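You operate a simulated robot arm through the tools that you are given. There is no shell and no other tool. Be economical: measure what you need, move in short steps, check, and stop when the job is done.

You run a simulated robot arm. Do the job below in one go: nothing can be reset, and whatever is moved stays where it is left.

Task
Run the small pump at flow 2.
Fine: open the blue inlet and green outlet knobs before it runs; the red switch is the power. Leave the boost off.

The check looks at the end state, three seconds after you hand in, the way a careful person would. Anything else that was tipped, shoved, dropped, spilled or broken makes it a failure.

Robot
A 6-joint arm with a two-finger parallel gripper, fixed in place. Base frame: the origin is at the foot of the arm, x ahead of it, y to its left, z up; the work surface is at about z = 826. Units: mm, rad, N and s.
With the tool pointing down near the work surface it reaches from about 240 to 640 mm from the base axis. Its first joint turns from -1.152 to 1.152 rad. Payload 2.7 kg.
Tool frame: the origin (TCP) lies between the finger pads and is the grasp point; the fingertips stand 23 mm ahead of it; z points along the fingers, y is the line along which they close. Largest opening 94 mm; finger width 38, thickness 10; the body of the gripper, 54 by 96 mm, starts 39 mm behind the TCP.
Orientation is that of the tool frame in the base frame, as a unit quaternion [w, x, y, z]. With the fingers straight down and closing along the base's y, the tool's x points along the base's -x, its y along +y and its z along -z.

Tools
- The arm moves only by the tool arm_command. Its arguments are lists of equal length, an entry for each row: "delta_pos": the shift along the tool's x, y, z in mm, a list of three; "turn": the turn, a rotation vector about the tool's x, y, z in degrees, a list of three; "gripper": the gripper command, from -1 (shut) to 1 (fully open), values between in proportion. In form: {"delta_pos": [[tx, ty, tz], ...], "turn": [[ax, ay, az], ...], "gripper": [gripper, ...]}. A call has 1 to 10 rows; each row shifts and turns the commanded pose from where the row before left it, along the tool's axes as they then stand. Each row takes 0.2 s and may step no farther than 50 mm and 0.15 rad from the row before; otherwise, or with a gripper value out of range, the whole call is refused. A pose out of reach is approached as far as the arm can. The call stops where the force on the tool passes 70 N (or 10 N more than at its start, if that is more) or the arm is blocked; 0.2 s more then pass. The fingers move at their own pace (about 45 mm/s each) and stop on an object; they squeeze with about 23 N. The grip force told is the motor's: it shows also when the fingers shut on nothing. Time passes only in rows, and 0.2 s behind the last, so rows that do not move let the fingers close. It gives the time, the measured TCP pose, the force on the tool (base axes), the opening and the grip force at its end, in the units of the frame above (readings bear some noise), with the torque about the TCP (base axes, N m) and any sound that the robot's microphone picked up.
- Cameras (640 x 400 px; columns grow to the right, rows downward): "scene" is fixed at [91.1, -451, 1415.7]; the picture's right is [0.60, -0.80, 0.00], its down [-0.50, -0.37, -0.78] and it looks along [0.63, 0.47, -0.62] (base axes); focal length 310 px, centre (320, 200). "wrist" rides on the gripper at [86, 16, -75] in the tool frame; the picture's right is [-0.18, 0.98, 0.00], its down [-0.58, -0.11, -0.81] and it looks along [-0.79, -0.15, 0.59] (tool axes); focal length 243 px, centre (320, 200). There is no depth. A picture from a camera that has moved, and an enlarged one, comes with that camera's place and axes in the base frame and with its lens. The place of the scene camera against the robot may be out by one fixed shift of up to 25 mm in any direction.
- snapshot(camera): a new picture of that camera. No time passes.
- inspect(camera, box): a new picture of the part [left, top, right, bottom] of that camera's present view, enlarged. No time passes.
- close_job(): hands the job in; it is judged then, once.

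Go step by step. Nothing tells you positions but the pictures and the camera data: compare them with the known pose of the tool, close in by small moves and look again before you grip or let go. The budget is 120 turns and 84 pictures, counting those below and the enlarged ones. Unless the task says otherwise, let go and move clear before handing in, and close with one line.

The tools are called after ">>>" as name(argument=value, ...) on one line, values as JSON. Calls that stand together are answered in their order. arm_command: Moves the arm, as the interface text tells. Its arguments: {"type":"object","properties":{"delta_pos":{"type":"array","items":{"type":"array","items":{"type":"number"}}},"turn":{"type":"array","items":{"type":"array","items":{"type":"number"}}},"gripper":{"type":"array","items":{"type":"number"}}},"required":["delta_pos","turn","gripper"]} The other tools are called the same way: snapshot (camera) takes a picture; inspect (camera, box) takes an enlarged picture of a part of a camera's view; close_job () hands the job in.

At the start:

```text
clock: 0.0
tool_pos: [431.3, -124.6, 1176.2]
ee_rot: [0.0, -0.001, 1.0, -0.001]
contact_force: [-0.4, -0.2, -0.9]
wrist_torque: [0.01, 0.0, -0.02]
finger_gap: 93.7
grip_force: 0.1
```

scene: 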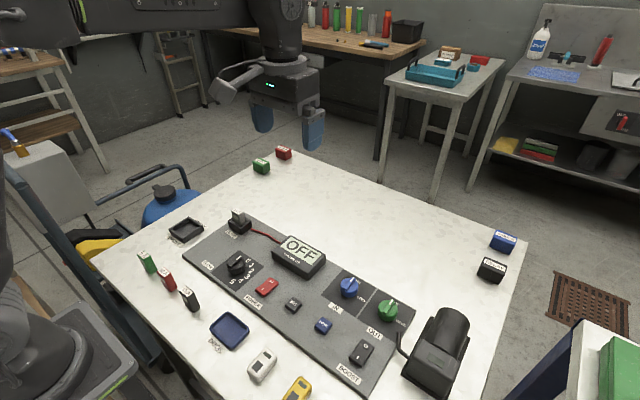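
wrist: 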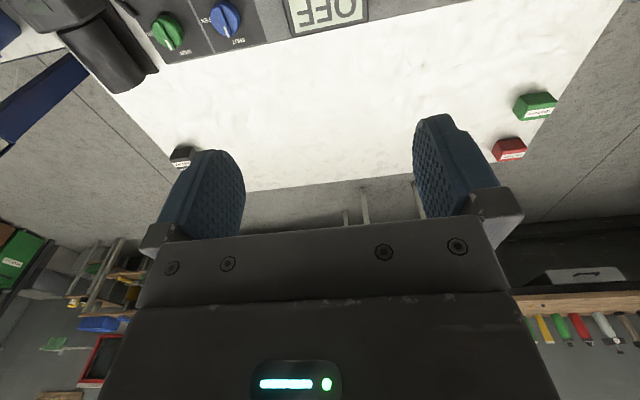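

I see a control panel with a display (OFF), a dial, a red switch, blue and green knobs, and a boost rocker. I'll enlarge the panel to read the labels before moving.

>>> inspect(camera="scene", box=[180, 200, 340, 300])

>>> inspect(camera="scene", box=[270, 260, 430, 360])

```text
4.00 times, centred on (260, 250) of scene
camera zoom: at [91.1, -451.0, 1415.7], right [0.6, -0.8, 0.0], down [-0.5, -0.37, -0.78], along [0.63, 0.47, -0.62], focal length 1241 px, centre (560, 0)
```

zoom: 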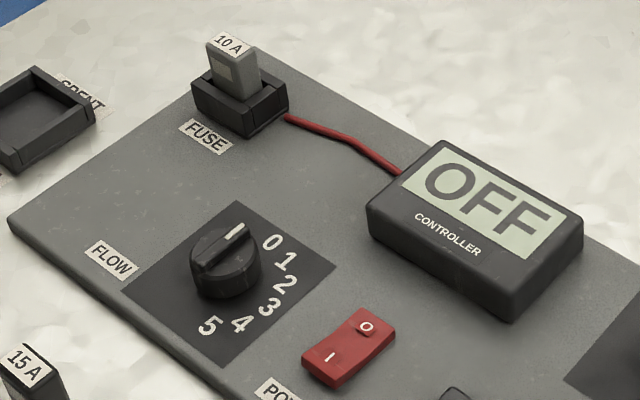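

```text
4.00 times, centred on (350, 310) of scene
camera zoom: at [91.1, -451.0, 1415.7], right [0.6, -0.8, 0.0], down [-0.5, -0.37, -0.78], along [0.63, 0.47, -0.62], focal length 1241 px, centre (200, -240)
```

zoom: 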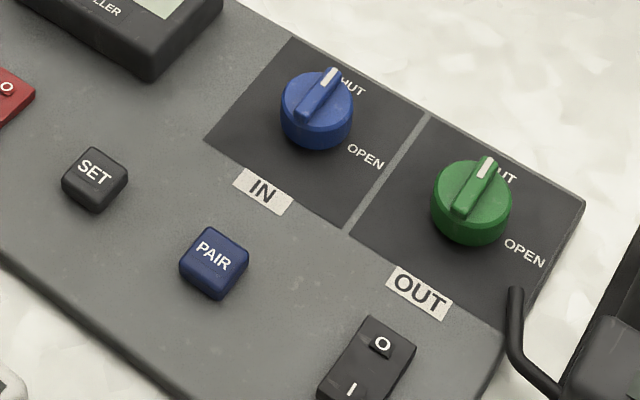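

The knobs run SHUT to OPEN, about a quarter turn clockwise, and the flow dial is at 0. I'll look at the surrounding items to see which pump this is and whether the fuse or docks matter.

>>> inspect(camera="scene", box=[190, 300, 350, 400])

>>> inspect(camera="scene", box=[360, 220, 540, 400])

>>> inspect(camera="scene", box=[120, 140, 300, 320])

```text
4.00 times, centred on (270, 350) of scene
camera zoom: at [91.1, -451.0, 1415.7], right [0.6, -0.8, 0.0], down [-0.5, -0.37, -0.78], along [0.63, 0.47, -0.62], focal length 1241 px, centre (520, -400)
```

zoom: 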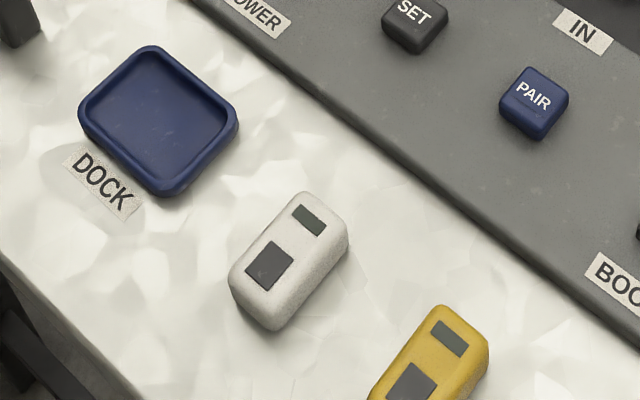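

```text
2.22 times, centred on (450, 310) of scene
camera zoom: at [91.1, -451.0, 1415.7], right [0.6, -0.8, 0.0], down [-0.5, -0.37, -0.78], along [0.63, 0.47, -0.62], focal length 690 px, centre (31, -44)
```

zoom: 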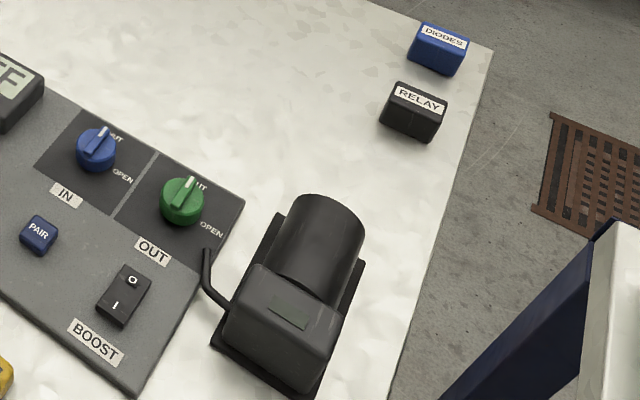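

```text
2.22 times, centred on (210, 230) of scene
camera zoom: at [91.1, -451.0, 1415.7], right [0.6, -0.8, 0.0], down [-0.5, -0.37, -0.78], along [0.63, 0.47, -0.62], focal length 690 px, centre (564, 133)
```

zoom: 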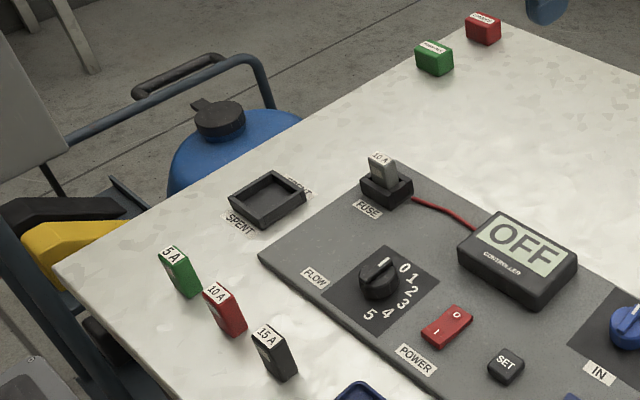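

The panel is clear to work on; the knobs are at roughly (460, -253) blue and (460, -348) green. I'll move above the blue knob and look with the wrist camera.

>>> arm_command(delta_pos=[[-3, -21, 33], [-3, -21, 33], [-3, -21, 33], [-3, -21, 33], [-3, -21, 33], [-3, -21, 33]], turn=[[0, 0, 0], [0, 0, 0], [0, 0, 0], [0, 0, 0], [0, 0, 0], [0, 0, 0]], gripper=[1, 1, 1, 1, 1, 1])

>>> snapshot(camera="wrist")

>>> snapshot(camera="scene")

```text
clock: 1.4
tool_pos: [450.6, -250.5, 976.2]
ee_rot: [0.0, -0.001, 1.0, 0.0]
contact_force: [0.6, -0.2, 0.8]
wrist_torque: [0.0, 0.0, 0.01]
finger_gap: 94.2
grip_force: 0.0
```

```text
76 pictures are left
camera wrist: at [364.1, -234.0, 1051.5], right [0.18, 0.98, 0.0], down [0.58, -0.11, 0.81], along [0.79, -0.15, -0.59], focal length 243 px, centre (320, 200)
```

wrist: 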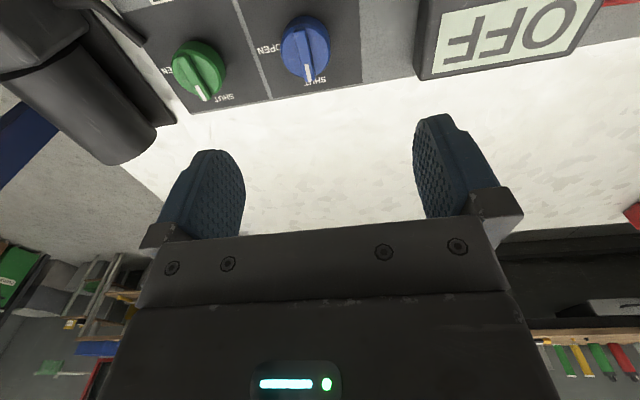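

```text
75 pictures are left
```

scene: 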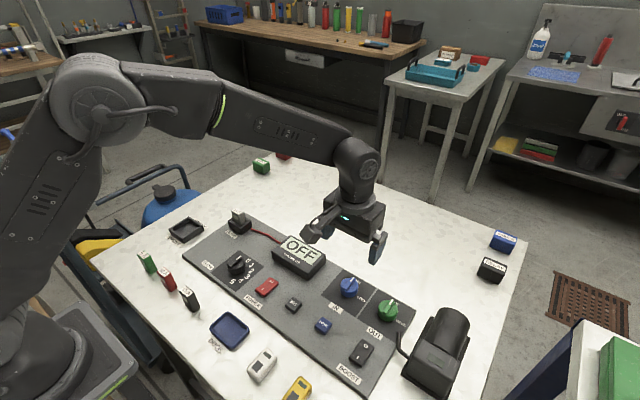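

The blue knob looks to be near (436, -256), with its ridge along base x and OPEN 90° clockwise toward -y. I'll enlarge it to see the shape.

>>> inspect(camera="wrist", box=[130, 0, 390, 130])

```text
2.46 times, centred on (260, 65) of wrist
camera zoom: at [364.1, -234.0, 1051.5], right [0.18, 0.98, 0.0], down [0.58, -0.11, 0.81], along [0.79, -0.15, -0.59], focal length 597 px, centre (468, 532)
```

zoom: 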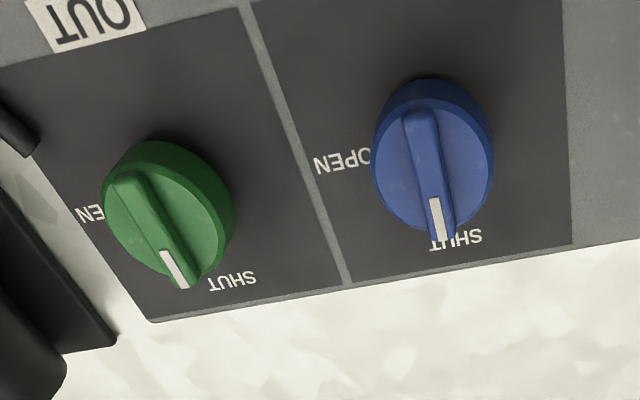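

The ridges are along base x, so the current finger orientation suits them. I'll centre over the blue knob and go down partway, then look again.

>>> arm_command(delta_pos=[[13, -8, 20], [0, 0, 35]], turn=[[0, 0, 0], [0, 0, 0]], gripper=[0.3, 0.3])

>>> snapshot(camera="wrist")

>>> inspect(camera="scene", box=[290, 210, 430, 340])

```text
clock: 2.0
tool_pos: [437.5, -258.7, 923.3]
ee_rot: [0.001, -0.001, 1.0, 0.001]
contact_force: [-0.2, 0.4, 0.2]
wrist_torque: [-0.05, 0.02, 0.0]
finger_gap: 61.3
grip_force: 0.3
```

```text
73 pictures are left
camera wrist: at [350.4, -243.3, 998.0], right [0.18, 0.98, 0.0], down [0.58, -0.11, 0.81], along [0.79, -0.15, -0.59], focal length 243 px, centre (320, 200)
```

wrist: 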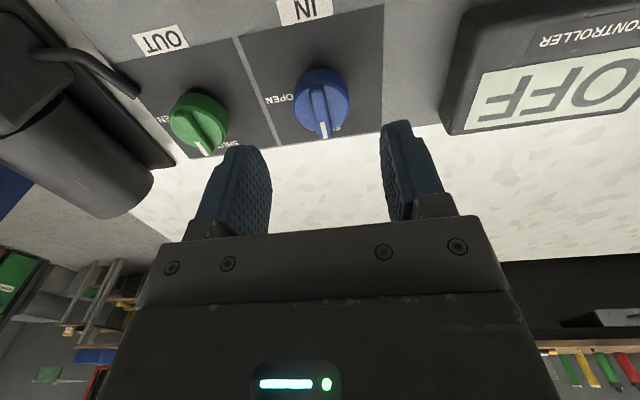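

```text
3.08 times, centred on (360, 275) of scene
camera zoom: at [91.1, -451.0, 1415.7], right [0.6, -0.8, 0.0], down [-0.5, -0.37, -0.78], along [0.63, 0.47, -0.62], focal length 955 px, centre (197, -31)
```

zoom: 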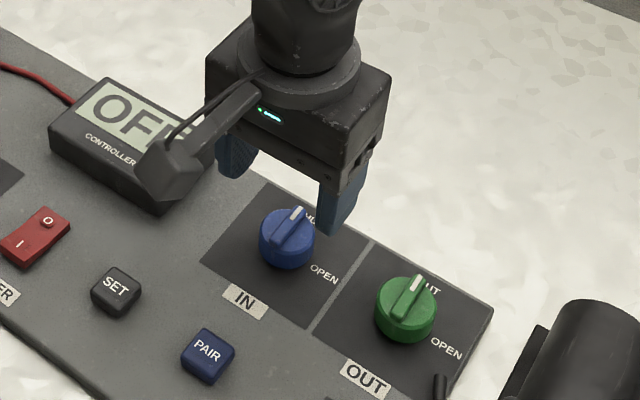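

The ridge tip triangulates to (458, -260, 863), so the knob centre is about (436, -259). I'll lower so the fingertips straddle the ridge, and close.

>>> arm_command(delta_pos=[[0, 0, 22], [0, 0, 22], [0, 0, 0], [0, 0, 0], [0, 0, 0], [0, 0, 0]], turn=[[0, 0, 0], [0, 0, 0], [0, 0, 0], [0, 0, 0], [0, 0, 0], [0, 0, 0]], gripper=[0.3, 0.3, -1, -1, -1, -1])

>>> inspect(camera="scene", box=[290, 210, 430, 340])

>>> snapshot(camera="wrist")

```text
clock: 3.4
tool_pos: [439.0, -260.1, 881.3]
ee_rot: [0.001, 0.0, 1.0, -0.002]
contact_force: [0.3, -8.5, -4.8]
wrist_torque: [-0.17, -0.41, -0.08]
finger_gap: 8.8
grip_force: 43.2
```

```text
3.08 times, centred on (360, 275) of scene
camera zoom: at [91.2, -451.2, 1415.7], right [0.6, -0.8, 0.0], down [-0.5, -0.37, -0.78], along [0.63, 0.47, -0.62], focal length 955 px, centre (197, -31)
```

zoom: 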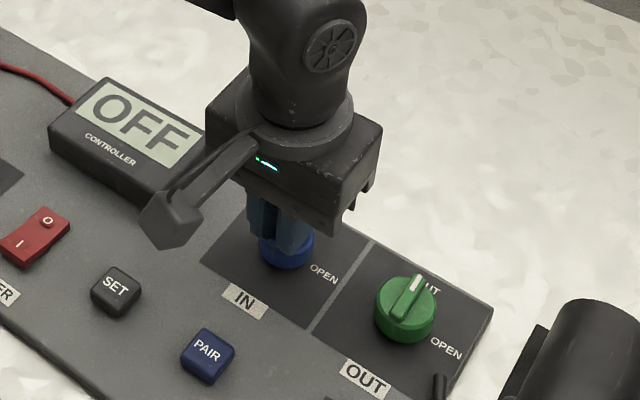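

```text
70 pictures are left
camera wrist: at [350.9, -243.5, 955.3], right [0.18, 0.98, 0.0], down [0.58, -0.11, 0.81], along [0.79, -0.15, -0.59], focal length 243 px, centre (320, 200)
```

wrist: 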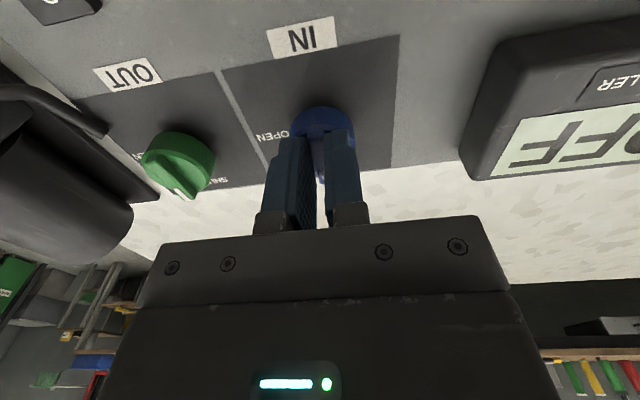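

The fingers hold the ridge (8.8 mm wide). I'll turn it clockwise a little (+z of the tool) and check how force and sound respond.

>>> arm_command(delta_pos=[[1, -1, 0], [0, 0, 0], [0, 0, 0]], turn=[[0, 0, 8], [0, 0, 8], [0, 0, 8]], gripper=[-1, -1, -1])

```text
clock: 4.2
tool_pos: [438.6, -257.6, 879.3]
ee_rot: [0.001, 0.208, 0.978, 0.001]
contact_force: [8.5, 10.4, 12.4]
wrist_torque: [0.71, 1.05, 0.07]
finger_gap: 9.1
grip_force: 44.7
```

The ridge turned with the tool (24°), with some side load. I'll ease the centre by about 2 mm and continue.

>>> arm_command(delta_pos=[[-1, 2.6, -1], [0, 0, 0], [0, 0, 0], [0, 0, 0]], turn=[[0, 0, 0], [0, 0, 8], [0, 0, 8], [0, 0, 8]], gripper=[-1, -1, -1, -1])

>>> snapshot(camera="wrist")

```text
clock: 5.2
tool_pos: [439.6, -256.3, 881.7]
ee_rot: [0.0, 0.406, 0.914, 0.001]
contact_force: [1.8, 14.8, 17.0]
wrist_torque: [0.81, 0.5, 0.07]
finger_gap: 8.9
grip_force: 44.7
```

```text
69 pictures are left
camera wrist: at [393.4, -180.8, 955.4], right [0.85, 0.52, 0.0], down [0.31, -0.51, 0.81], along [0.42, -0.69, -0.59], focal length 243 px, centre (320, 200)
```

wrist: 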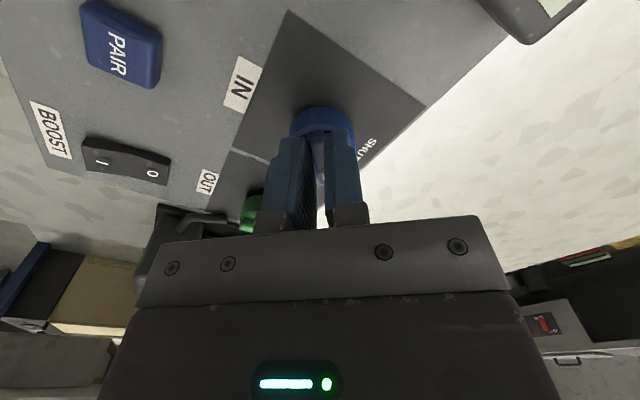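

The knob is turning smoothly to about 48°. I'll recentre slightly and turn the rest of the way to 90°.

>>> arm_command(delta_pos=[[1.9, 1.7, -1], [0, 0, 0], [0, 0, 0], [0, 0, 0], [0, 0, 0], [0, 0, 0], [0, 0, 0]], turn=[[0, 0, 0], [0, 0, 8], [0, 0, 8], [0, 0, 8], [0, 0, 8], [0, 0, 8], [0, 0, 2]], gripper=[-1, -1, -1, -1, -1, -1, -1])

>>> snapshot(camera="wrist")

>>> inspect(camera="scene", box=[250, 210, 430, 340])

```text
clock: 6.8
tool_pos: [443.3, -255.6, 880.1]
ee_rot: [0.006, 0.707, 0.708, 0.003]
contact_force: [39.3, 4.5, -18.0]
wrist_torque: [-0.25, -0.64, 0.24]
finger_gap: 9.1
grip_force: 44.7
```

```text
68 pictures are left
camera wrist: at [457.8, -167.5, 955.2], right [0.98, -0.18, 0.01], down [-0.12, -0.58, 0.81], along [-0.14, -0.8, -0.59], focal length 243 px, centre (320, 200)
```

wrist: 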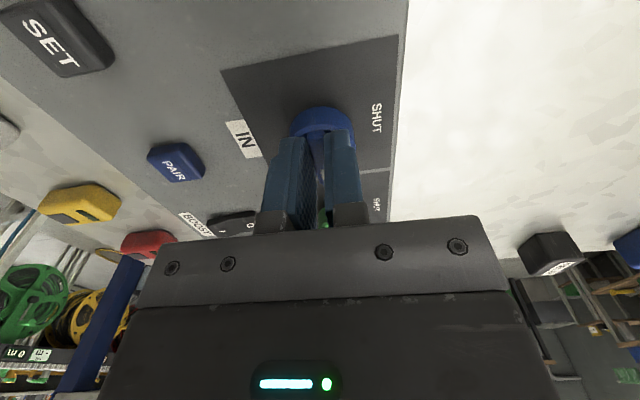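

```text
3.08 times, centred on (340, 275) of scene
camera zoom: at [92.3, -451.0, 1415.7], right [0.6, -0.8, 0.0], down [-0.5, -0.37, -0.78], along [0.63, 0.47, -0.62], focal length 955 px, centre (258, -31)
```

zoom: 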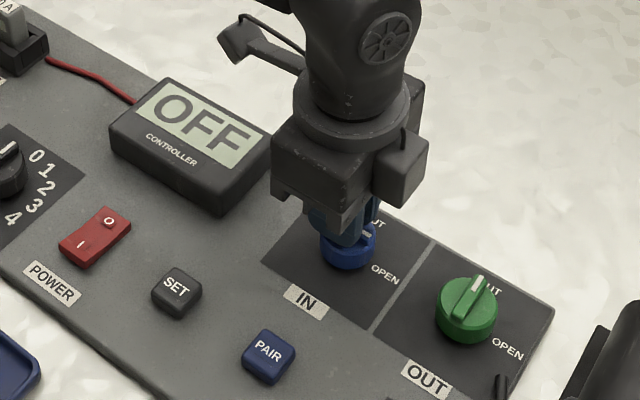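

The blue pointer now points at OPEN. I'll release, lift and check.

>>> arm_command(delta_pos=[[0, 0, 0], [0, 0, 0], [0, 0, -30], [0, 0, -40]], turn=[[0, 0, 0], [0, 0, 0], [0, 0, 0], [0, 0, 0]], gripper=[0.2, 0.2, 0.2, 0.2])

>>> inspect(camera="scene", box=[320, 255, 420, 335])

>>> snapshot(camera="wrist")

```text
clock: 7.8
tool_pos: [437.5, -253.9, 951.1]
ee_rot: [0.001, 0.707, 0.707, 0.0]
contact_force: [-0.3, 0.6, 0.0]
wrist_torque: [0.0, -0.01, 0.03]
finger_gap: 56.3
grip_force: 0.0
```

```text
5.00 times, centred on (370, 295) of scene
camera zoom: at [91.1, -451.0, 1415.8], right [0.6, -0.8, 0.0], down [-0.5, -0.37, -0.78], along [0.63, 0.47, -0.62], focal length 1552 px, centre (70, -275)
```

zoom: 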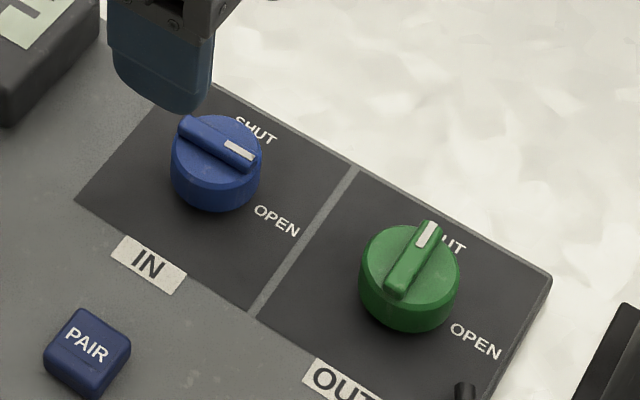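

```text
65 pictures are left
camera wrist: at [453.2, -168.0, 1025.8], right [0.98, -0.18, 0.0], down [-0.11, -0.58, 0.81], along [-0.15, -0.79, -0.59], focal length 243 px, centre (320, 200)
```

wrist: 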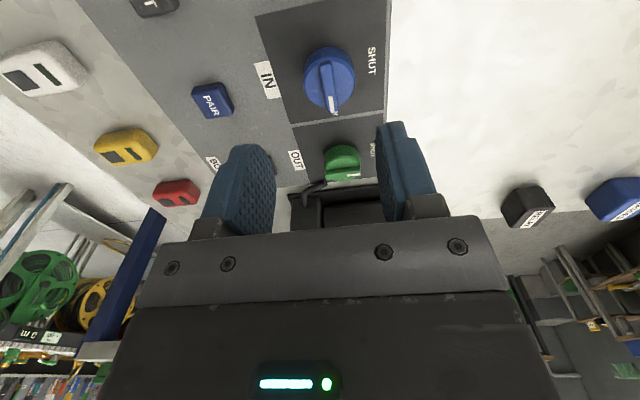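

The blue pointer sits close to OPEN but may be a few degrees short; its centre is about (442, -258). I'll re-grip centred and nudge it a bit to be sure it reaches the end.

>>> arm_command(delta_pos=[[-4, 4.5, 35], [0, 0, 36], [0, 0, 0], [0, 0, 0], [0, 0, 0], [0, 0, 0]], turn=[[0, 0, 0], [0, 0, 0], [0, 0, 0], [0, 0, 0], [0, 0, 0], [0, 0, 0]], gripper=[0.2, 0.2, -1, -1, -1, -1])

>>> arm_command(delta_pos=[[0, 0, 0], [0, 0, 0]], turn=[[0, 0, 5], [0, 0, 4]], gripper=[-1, -1])

```text
clock: 9.2
tool_pos: [443.3, -259.4, 877.5]
ee_rot: [0.001, 0.706, 0.708, 0.002]
contact_force: [-0.7, -1.6, 0.5]
wrist_torque: [-0.05, 0.02, 0.02]
finger_gap: 37.7
grip_force: 45.0
```

```text
clock: 9.8
tool_pos: [442.8, -258.1, 878.8]
ee_rot: [0.001, 0.761, 0.649, 0.001]
contact_force: [7.8, 1.8, -10.3]
wrist_torque: [0.01, -0.15, 0.31]
finger_gap: 36.8
grip_force: 45.4
```

This time the fingers hold the round body, well centred at about (442.5, -259). I'll release and check.

>>> arm_command(delta_pos=[[0, 0, 0], [0, 0, 0], [0, 0, -30], [0, 0, -40]], turn=[[0, 0, 0], [0, 0, 0], [0, 0, 0], [0, 0, 0]], gripper=[0.3, 0.3, 0.3, 0.3])

>>> inspect(camera="scene", box=[320, 255, 420, 335])

```text
clock: 10.8
tool_pos: [442.8, -259.6, 948.3]
ee_rot: [0.001, 0.76, 0.65, 0.0]
contact_force: [0.3, -0.1, -0.3]
wrist_torque: [0.01, -0.03, -0.01]
finger_gap: 61.1
grip_force: 0.1
```

```text
5.00 times, centred on (370, 295) of scene
camera zoom: at [91.1, -451.0, 1415.8], right [0.6, -0.8, 0.0], down [-0.5, -0.37, -0.78], along [0.63, 0.47, -0.62], focal length 1552 px, centre (70, -275)
```

zoom: 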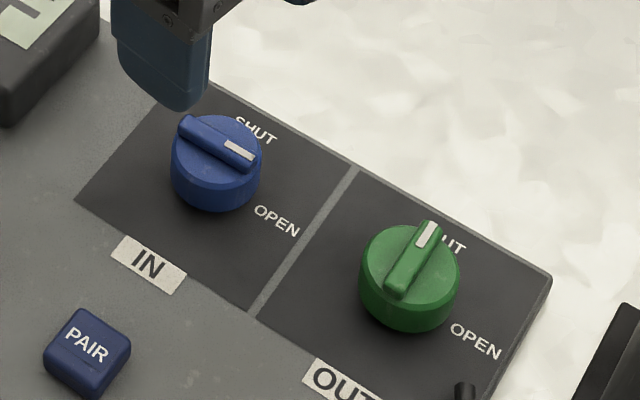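

Unchanged, so blue is at its OPEN stop. Green should be near (443, -351); I'll move over it and turn the tool back to the start orientation.

>>> arm_command(delta_pos=[[-45, 7, -10], [-45.4, 7.3, 0], [0, 0, 0], [0, 0, 0], [0, 0, 0], [0, 0, 0], [0, 0, 0], [0, 0, 0], [0, 0, 0], [0, 0, 0]], turn=[[0, 0, 0], [0, 0, -8.3], [0, 0, -8.3], [0, 0, -8.3], [0, 0, -8.3], [0, 0, -8.3], [0, 0, -8.3], [0, 0, -8.3], [0, 0, -8.3], [0, 0, -8.3]], gripper=[0.3, 0.3, 0.3, 0.3, 0.3, 0.3, 0.3, 0.3, 0.3, 0.3])

>>> arm_command(delta_pos=[[0, 0, 0], [0, 0, 0], [0, 0, 0], [0, 0, 10]], turn=[[0, 0, -8.3], [0, 0, -8], [0, 0, -8], [0, 0, 0]], gripper=[0.3, 0.3, 0.3, 0.3])

>>> snapshot(camera="wrist")

```text
clock: 13.0
tool_pos: [444.0, -350.7, 960.1]
ee_rot: [0.001, 0.208, 0.978, 0.0]
contact_force: [-0.5, -0.5, 0.4]
wrist_torque: [0.02, -0.01, 0.03]
finger_gap: 61.4
grip_force: 0.0
```

```text
clock: 14.0
tool_pos: [443.4, -350.1, 950.0]
ee_rot: [0.001, -0.002, 1.0, 0.001]
contact_force: [0.4, 0.3, -0.4]
wrist_torque: [-0.02, 0.0, -0.01]
finger_gap: 61.0
grip_force: 0.0
```

```text
63 pictures are left
camera wrist: at [356.7, -333.7, 1024.9], right [0.18, 0.98, 0.0], down [0.58, -0.11, 0.81], along [0.79, -0.15, -0.59], focal length 243 px, centre (320, 200)
```

wrist: 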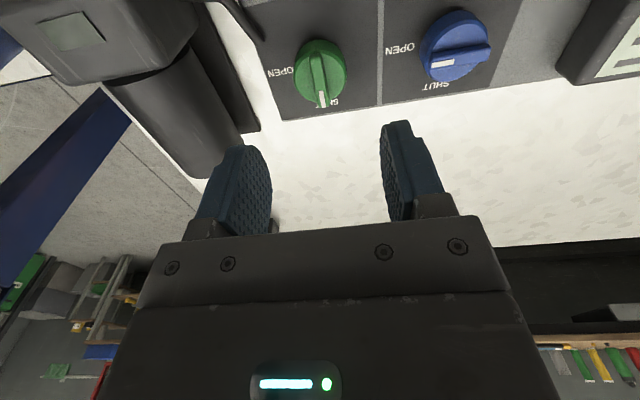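

Green is about (441, -349.5), pointer along x. I'll descend onto its ridge and close.

>>> arm_command(delta_pos=[[2, 0.6, 30], [0, 0, 39], [0, 0, 0], [0, 0, 0], [0, 0, 0], [0, 0, 0]], turn=[[0, 0, 0], [0, 0, 0], [0, 0, 0], [0, 0, 0], [0, 0, 0], [0, 0, 0]], gripper=[0.3, 0.3, -1, -1, -1, -1])

```text
clock: 15.4
tool_pos: [442.1, -351.4, 881.6]
ee_rot: [0.001, -0.001, 1.0, -0.001]
contact_force: [1.3, -7.5, -5.7]
wrist_torque: [-0.21, -0.41, -0.08]
finger_gap: 8.9
grip_force: 42.2
```

Ridge gripped. I'll turn clockwise with a slight recentring.

>>> arm_command(delta_pos=[[-1, -1, 0], [0, 0, 0], [0, 0, 0], [0, 0, 0], [0, 0, 0], [0, 0, 0]], turn=[[0, 0, 8], [0, 0, 8], [0, 0, 8], [0, 0, 8], [0, 0, 8], [0, 0, 8]], gripper=[-1, -1, -1, -1, -1, -1])

```text
clock: 16.8
tool_pos: [442.8, -349.5, 882.4]
ee_rot: [0.001, 0.407, 0.913, 0.001]
contact_force: [-3.0, 4.9, 12.1]
wrist_torque: [0.8, 0.75, 0.0]
finger_gap: 8.6
grip_force: 44.8
```

>>> arm_command(delta_pos=[[0, 0, -1], [0, 0, 0], [0, 0, 0], [0, 0, 0], [0, 0, 0]], turn=[[0, 0, 8], [0, 0, 8], [0, 0, 8], [0, 0, 8], [0, 0, 8]], gripper=[-1, -1, -1, -1, -1])

>>> arm_command(delta_pos=[[0, 0, 0], [0, 0, 0], [0, 0, -30], [0, 0, -40]], turn=[[0, 0, 0], [0, 0, 0], [0, 0, 0], [0, 0, 0]], gripper=[0.3, 0.3, 0.3, 0.3])

>>> inspect(camera="scene", box=[320, 255, 420, 335])

```text
clock: 18.0
tool_pos: [443.9, -349.5, 881.6]
ee_rot: [0.0, 0.695, 0.719, 0.001]
contact_force: [9.6, 16.7, -2.9]
wrist_torque: [-1.01, -0.21, -0.04]
finger_gap: 8.9
grip_force: 45.1
```

```text
clock: 19.0
tool_pos: [440.8, -350.8, 950.9]
ee_rot: [0.0, 0.694, 0.72, 0.0]
contact_force: [0.6, -1.0, -0.4]
wrist_torque: [0.02, -0.01, 0.02]
finger_gap: 60.9
grip_force: 0.0
```

```text
5.00 times, centred on (370, 295) of scene
camera zoom: at [91.1, -451.0, 1415.8], right [0.6, -0.8, 0.0], down [-0.5, -0.37, -0.78], along [0.63, 0.47, -0.62], focal length 1552 px, centre (70, -275)
```

zoom: 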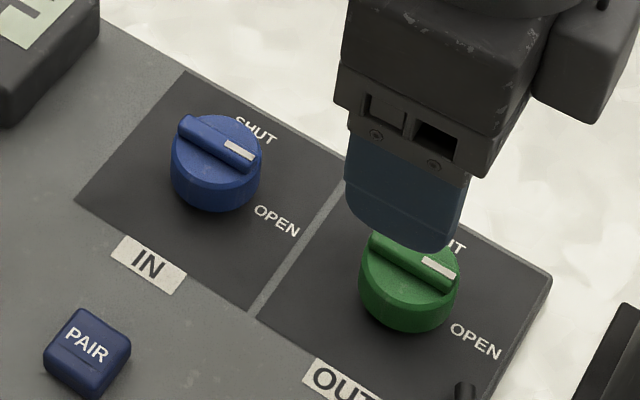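

Both valve knobs are at OPEN. Next is the flow dial, near (338, -20); I'll move over there at height and restore the tool orientation.

>>> arm_command(delta_pos=[[0, 0, -30], [41.6, -11.7, 0], [41.6, -11.7, 0], [41.6, -11.7, 0], [41.6, -11.7, 0], [41.6, -11.7, 0], [41.6, -11.7, 0], [41.6, -11.7, 0], [41.6, -11.7, 0]], turn=[[0, 0, 0], [0, 0, 0], [0, 0, 0], [0, 0, 0], [0, 0, 0], [0, 0, 0], [0, 0, 0], [0, 0, 0], [0, 0, 0]], gripper=[0.3, 0.3, 0.3, 0.3, 0.3, 0.3, 0.3, 0.3, 0.3])

>>> snapshot(camera="wrist")

>>> snapshot(camera="scene")

```text
clock: 21.0
tool_pos: [333.7, -22.1, 982.2]
ee_rot: [0.001, 0.695, 0.719, 0.001]
contact_force: [0.2, -0.1, -0.6]
wrist_torque: [-0.01, -0.01, 0.0]
finger_gap: 61.0
grip_force: 0.0
```

```text
61 pictures are left
camera wrist: at [348.2, 64.6, 1057.5], right [0.99, -0.15, 0.0], down [-0.09, -0.58, 0.81], along [-0.12, -0.8, -0.59], focal length 243 px, centre (320, 200)
```

wrist: 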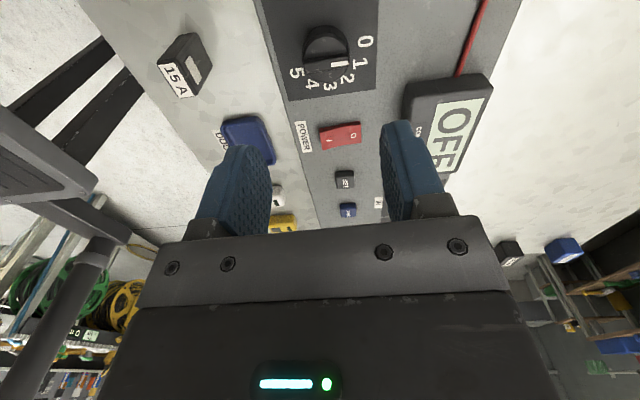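

```text
60 pictures are left
```

scene: 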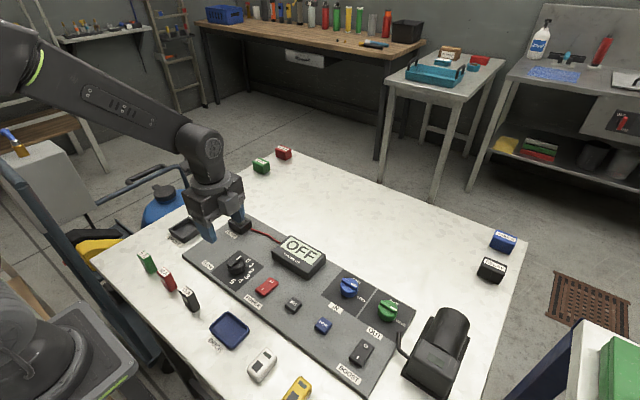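

The dial is visible in the wrist view. I'll enlarge it to read the pointer and scale.

>>> inspect(camera="wrist", box=[250, 0, 410, 100])

>>> inspect(camera="scene", box=[190, 230, 290, 310])

```text
4.00 times, centred on (330, 50) of wrist
camera zoom: at [348.2, 64.6, 1057.5], right [0.99, -0.15, 0.0], down [-0.09, -0.58, 0.81], along [-0.12, -0.8, -0.59], focal length 970 px, centre (280, 800)
```

zoom: 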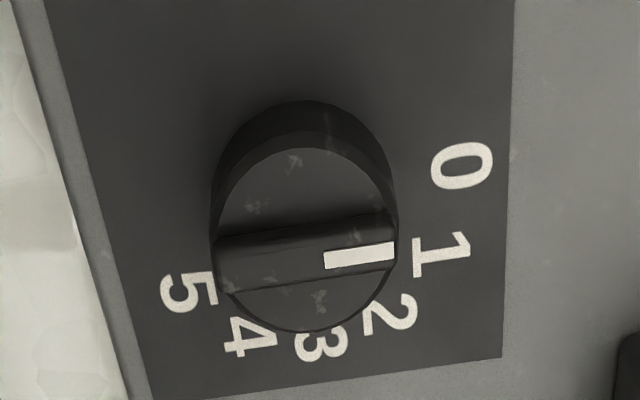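

```text
5.00 times, centred on (240, 270) of scene
camera zoom: at [91.1, -451.0, 1415.8], right [0.6, -0.8, 0.0], down [-0.5, -0.37, -0.78], along [0.63, 0.47, -0.62], focal length 1552 px, centre (720, -150)
```

zoom: 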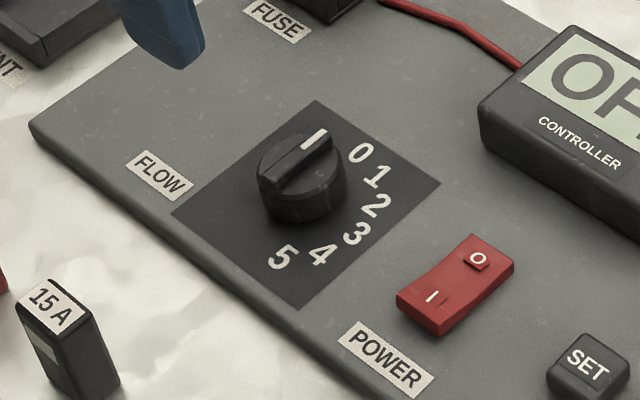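

The scale steps are 30° clockwise, and the dial centre is about (340, -24.5), pointing at 0 (+x). I need 60° clockwise. I'll return the tool to 0° rotation and look before gripping.

>>> arm_command(delta_pos=[[-2.6, 6.6, 0], [0, 0, 0], [0, 0, 0], [0, 0, 0], [0, 0, 0], [0, 0, 0], [0, 0, 0], [0, 0, 0], [0, 0, 0], [0, 0, 0]], turn=[[0, 0, -8], [0, 0, -8], [0, 0, -8], [0, 0, -8], [0, 0, -8], [0, 0, -8], [0, 0, -8], [0, 0, -8], [0, 0, -8], [0, 0, -8]], gripper=[0.1, 0.1, 0.1, 0.1, 0.1, 0.1, 0.1, 0.1, 0.1, 0.1])

>>> arm_command(delta_pos=[[0, 0, 0], [0, 0, 40]], turn=[[0, 0, -8], [0, 0, 0]], gripper=[0.1, 0.1])

>>> snapshot(camera="wrist")

>>> inspect(camera="scene", box=[160, 190, 300, 310])

```text
clock: 23.2
tool_pos: [341.9, -23.4, 980.3]
ee_rot: [0.001, 0.068, 0.998, 0.0]
contact_force: [0.4, -0.4, 0.5]
wrist_torque: [0.02, 0.03, -0.01]
finger_gap: 51.8
grip_force: 0.0
```

```text
clock: 23.8
tool_pos: [343.9, -23.1, 942.1]
ee_rot: [0.001, -0.003, 1.0, 0.0]
contact_force: [-1.0, 0.7, 0.1]
wrist_torque: [0.02, -0.03, 0.01]
finger_gap: 51.8
grip_force: 0.0
```

```text
57 pictures are left
camera wrist: at [256.8, -7.0, 1017.2], right [0.18, 0.98, 0.0], down [0.58, -0.11, 0.81], along [0.79, -0.15, -0.59], focal length 243 px, centre (320, 200)
```

wrist: 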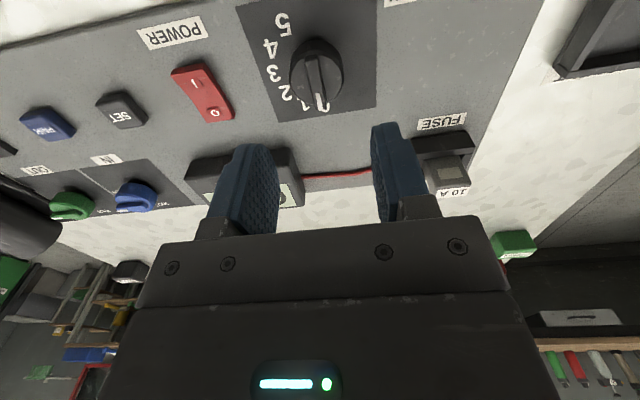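

```text
3.33 times, centred on (230, 250) of scene
camera zoom: at [91.1, -451.0, 1415.7], right [0.6, -0.8, 0.0], down [-0.5, -0.37, -0.78], along [0.63, 0.47, -0.62], focal length 1034 px, centre (620, 33)
```

zoom: 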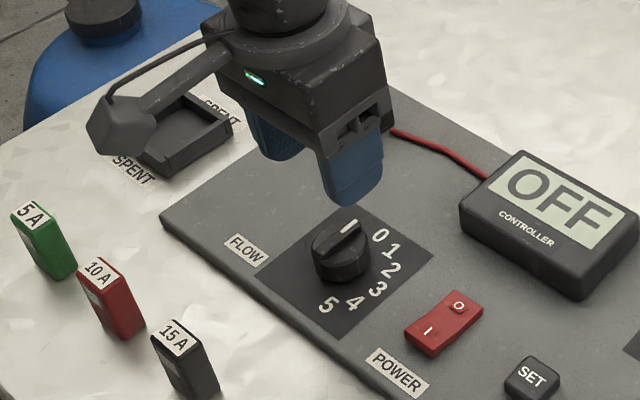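

Well aligned. I'll shift slightly to centre (340, -25), descend and grip the dial ridge.

>>> arm_command(delta_pos=[[3, -1.7, 25], [0, 0, 35], [0, 0, 0], [0, 0, 0], [0, 0, 0], [0, 0, 0]], turn=[[0, 0, 0], [0, 0, 0], [0, 0, 0], [0, 0, 0], [0, 0, 0], [0, 0, 0]], gripper=[0.1, 0.1, -1, -1, -1, -1])

```text
clock: 25.2
tool_pos: [341.0, -24.8, 881.4]
ee_rot: [0.001, -0.001, 1.0, 0.0]
contact_force: [0.9, -16.0, -7.3]
wrist_torque: [-0.34, -0.54, -0.04]
finger_gap: 8.9
grip_force: 45.4
```

Ridge gripped at 8.9 mm. I'll turn clockwise 60° in steps with a small recentring.

>>> arm_command(delta_pos=[[0, -1, 0], [0, 0, 0], [0, 0, 0], [0, 0, 0], [0, 0, 0], [0, 0, 0], [0, 0, 0], [0, 0, 0]], turn=[[0, 0, 7.5], [0, 0, 7.5], [0, 0, 7.5], [0, 0, 7.5], [0, 0, 7.5], [0, 0, 7.5], [0, 0, 7.5], [0, 0, 7.5]], gripper=[-1, -1, -1, -1, -1, -1, -1, -1])

>>> inspect(camera="scene", box=[190, 230, 290, 310])

```text
clock: 27.0
tool_pos: [341.0, -25.1, 881.4]
ee_rot: [0.002, 0.501, 0.866, 0.0]
contact_force: [-5.6, 25.9, 15.7]
wrist_torque: [-0.17, -0.29, 0.01]
finger_gap: 9.0
grip_force: 44.6
```

```text
5.00 times, centred on (240, 270) of scene
camera zoom: at [90.8, -450.3, 1416.0], right [0.6, -0.8, 0.0], down [-0.5, -0.37, -0.78], along [0.63, 0.47, -0.62], focal length 1552 px, centre (720, -150)
```

zoom: 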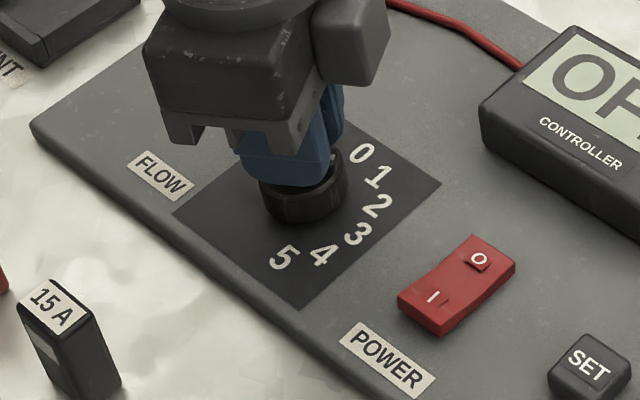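

Turned 60°. I'll release, lift and check the pointer.

>>> arm_command(delta_pos=[[0, 0, 0], [0, 0, 0], [0, 0, -30], [0, 0, -40]], turn=[[0, 0, 0], [0, 0, 0], [0, 0, 0], [0, 0, 0]], gripper=[0.1, 0.1, 0.1, 0.1])

>>> inspect(camera="scene", box=[190, 230, 290, 310])

>>> snapshot(camera="wrist")

```text
clock: 28.0
tool_pos: [341.8, -25.3, 953.3]
ee_rot: [0.0, 0.5, 0.866, 0.001]
contact_force: [-0.1, 0.0, -0.4]
wrist_torque: [0.03, 0.0, 0.03]
finger_gap: 51.5
grip_force: 0.0
```

```text
5.00 times, centred on (240, 270) of scene
camera zoom: at [91.1, -451.0, 1415.7], right [0.6, -0.8, 0.0], down [-0.5, -0.37, -0.78], along [0.63, 0.47, -0.62], focal length 1552 px, centre (720, -150)
```

zoom: 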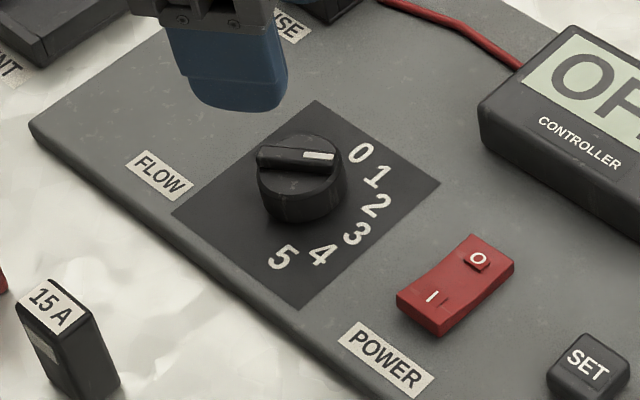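

```text
53 pictures are left
camera wrist: at [311.9, 57.4, 1027.4], right [0.94, 0.33, 0.0], down [0.2, -0.56, 0.81], along [0.27, -0.76, -0.59], focal length 243 px, centre (320, 200)
```

wrist: 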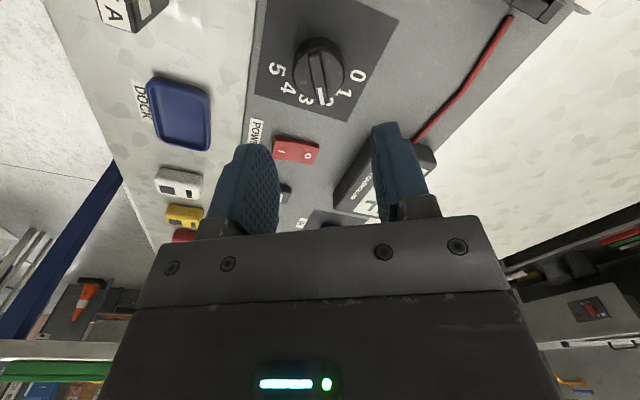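

I'll enlarge the wrist view of the dial to measure the pointer angle more precisely.

>>> inspect(camera="wrist", box=[250, 20, 390, 120])

```text
4.00 times, centred on (320, 70) of wrist
camera zoom: at [311.9, 57.4, 1027.4], right [0.94, 0.33, 0.0], down [0.2, -0.56, 0.81], along [0.27, -0.76, -0.59], focal length 970 px, centre (320, 720)
```

zoom: 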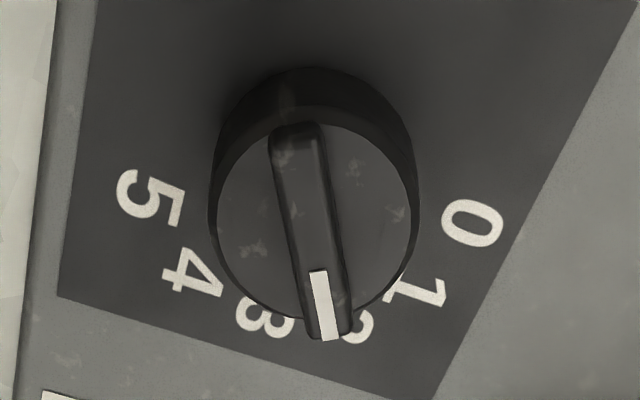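

The pointer is at about -61°, exactly on 2. Next is the red power rocker at about x 321–364, y -94 to -125, with the I side nearest the base. I'll close the fingers, turn to 90° and move above the I side.

>>> arm_command(delta_pos=[[-33.5, -26.9, 0], [-33.5, -26.9, 0], [0, 0, 0], [0, 0, 0], [0, 0, 0], [0, 0, 0], [0, 0, 20]], turn=[[0, 0, 0], [0, 0, 0], [0, 0, 7.5], [0, 0, 7.5], [0, 0, 7.5], [0, 0, 7.5], [0, 0, 0]], gripper=[-1, -1, -1, -1, -1, -1, -1])

>>> snapshot(camera="wrist")

>>> inspect(camera="scene", box=[210, 220, 350, 330])

```text
clock: 29.6
tool_pos: [328.0, -111.1, 932.1]
ee_rot: [0.001, 0.708, 0.706, 0.0]
contact_force: [0.3, 0.3, 0.6]
wrist_torque: [0.03, 0.0, 0.0]
finger_gap: 0.0
grip_force: 23.0
```

```text
51 pictures are left
camera wrist: at [343.3, -25.0, 1006.6], right [0.98, -0.18, 0.0], down [-0.11, -0.58, 0.81], along [-0.15, -0.79, -0.59], focal length 243 px, centre (320, 200)
```

wrist: 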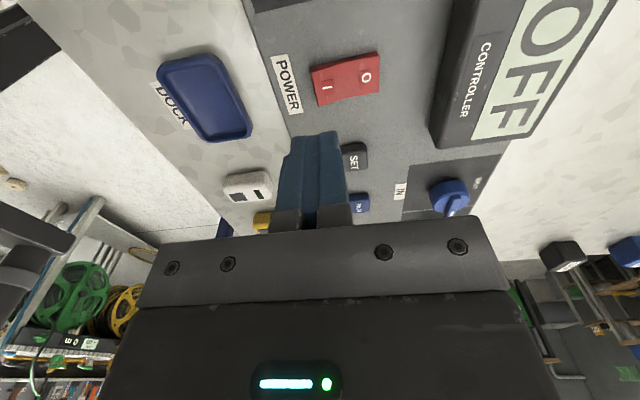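

```text
3.64 times, centred on (280, 275) of scene
camera zoom: at [91.1, -451.0, 1415.7], right [0.6, -0.8, 0.0], down [-0.5, -0.37, -0.78], along [0.63, 0.47, -0.62], focal length 1128 px, centre (466, -73)
```

zoom: 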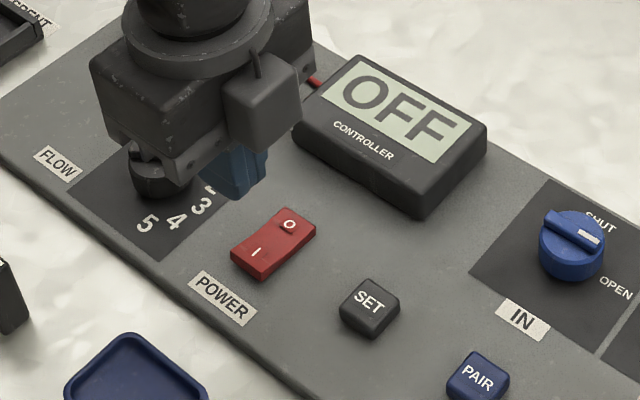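

Fingers sit just above the I half (mark at about (331, -113)). I'll lower step by step until it clicks.

>>> arm_command(delta_pos=[[0, 0, 30], [0, 0, 20], [0, 0, 4], [0, 0, 3], [0, 0, 3]], turn=[[0, 0, 0], [0, 0, 0], [0, 0, 0], [0, 0, 0], [0, 0, 0]], gripper=[-1, -1, -1, -1, -1])

>>> inspect(camera="scene", box=[210, 220, 350, 330])

```text
clock: 30.8
tool_pos: [326.3, -111.1, 870.4]
ee_rot: [0.0, 0.707, 0.708, 0.0]
contact_force: [-0.9, 0.1, 0.3]
wrist_torque: [0.05, 0.01, -0.05]
finger_gap: 0.0
grip_force: 23.1
```

```text
3.64 times, centred on (280, 275) of scene
camera zoom: at [91.1, -451.0, 1415.7], right [0.6, -0.8, 0.0], down [-0.5, -0.37, -0.78], along [0.63, 0.47, -0.62], focal length 1128 px, centre (466, -73)
```

zoom: 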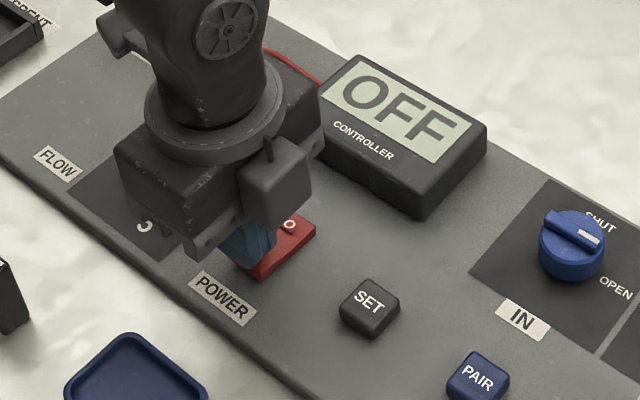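

No contact yet. I'll keep lowering in small steps.

>>> arm_command(delta_pos=[[0, 1, 2], [0, 0, 2]], turn=[[0, 0, 0], [0, 0, 0]], gripper=[-1, -1])

>>> arm_command(delta_pos=[[0, 0, 2]], turn=[[0, 0, 0]], gripper=[-1])

>>> inspect(camera="scene", box=[210, 220, 350, 330])

```text
clock: 31.4
tool_pos: [327.3, -110.4, 867.5]
ee_rot: [0.001, 0.706, 0.708, 0.0]
contact_force: [-0.3, 0.6, 0.0]
wrist_torque: [0.0, 0.02, 0.0]
finger_gap: 0.0
grip_force: 22.7
```

```text
clock: 31.8
tool_pos: [328.2, -110.5, 864.7]
ee_rot: [0.001, 0.706, 0.708, 0.0]
contact_force: [-1.7, -0.3, 0.1]
wrist_torque: [-0.02, 0.03, 0.02]
finger_gap: 0.1
grip_force: 23.6
```

```text
3.64 times, centred on (280, 275) of scene
camera zoom: at [91.1, -451.0, 1415.8], right [0.6, -0.8, 0.0], down [-0.5, -0.37, -0.78], along [0.63, 0.47, -0.62], focal length 1128 px, centre (466, -73)
```

zoom: 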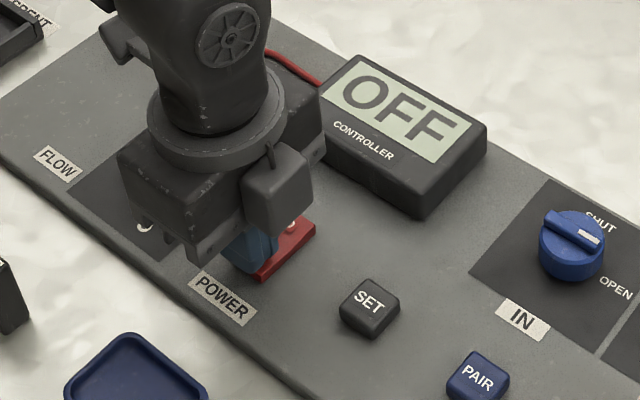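

Fingertips are at about z 842, over the rocker's I side and still free. I'll continue in small steps.

>>> arm_command(delta_pos=[[0, 0, 2], [0, 0, 1.5]], turn=[[0, 0, 0], [0, 0, 0]], gripper=[-1, -1])

>>> snapshot(camera="wrist")

```text
clock: 32.4
tool_pos: [327.3, -111.2, 861.4]
ee_rot: [0.001, 0.707, 0.708, 0.002]
contact_force: [-11.9, -0.1, 34.2]
wrist_torque: [-0.13, -0.05, -0.02]
finger_gap: 0.0
grip_force: 23.0
```

```text
47 pictures are left
camera wrist: at [343.6, -24.4, 938.2], right [0.98, -0.18, 0.0], down [-0.11, -0.58, 0.81], along [-0.15, -0.79, -0.59], focal length 243 px, centre (320, 200)
```

wrist: 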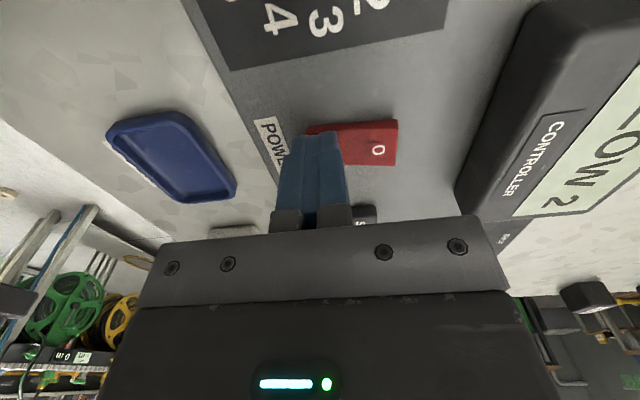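

Contact was made, and the display now seems to read "FLOW 2". I'll lift off and read the display.

>>> arm_command(delta_pos=[[0, 0, -20], [0, 0, -40], [0, 0, -45], [0, 0, -45], [0, 0, -20], [0, 0, 0], [0, 0, 0], [0, 0, 0]], turn=[[0, 0, 0], [0, 0, 0], [0, 0, 0], [0, 0, 0], [0, 0, 0], [0, 0, 0], [0, 0, 0], [0, 0, 0]], gripper=[-1, -1, -1, -1, -1, -1, -1, -1])

>>> inspect(camera="scene", box=[210, 210, 370, 330])

>>> snapshot(camera="scene")

```text
clock: 34.2
tool_pos: [328.0, -113.1, 1031.1]
ee_rot: [0.001, 0.706, 0.708, 0.0]
contact_force: [0.0, 0.5, -0.5]
wrist_torque: [0.01, 0.0, 0.02]
finger_gap: 0.0
grip_force: 22.9
```

```text
3.33 times, centred on (290, 270) of scene
camera zoom: at [91.1, -451.0, 1415.7], right [0.6, -0.8, 0.0], down [-0.5, -0.37, -0.78], along [0.63, 0.47, -0.62], focal length 1034 px, centre (420, -33)
```

zoom: 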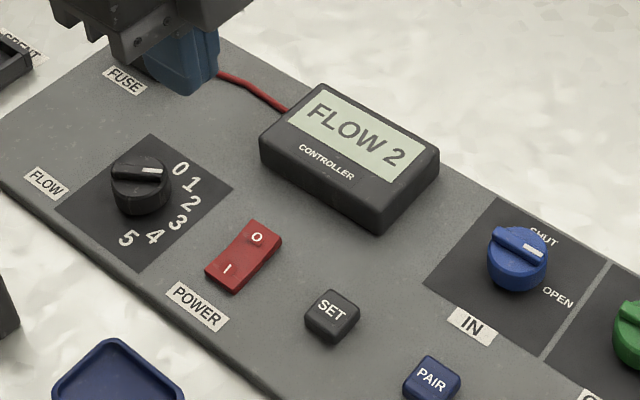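

```text
45 pictures are left
```

scene: 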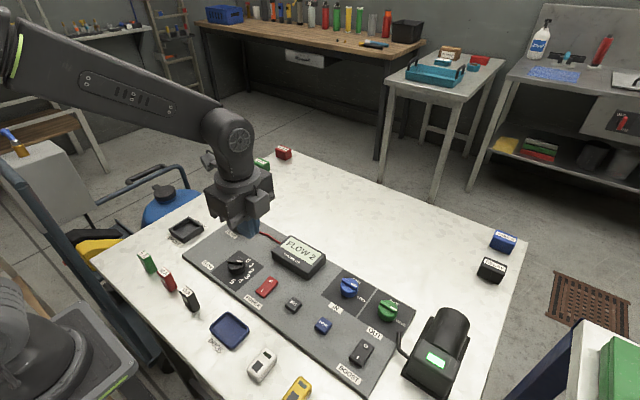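

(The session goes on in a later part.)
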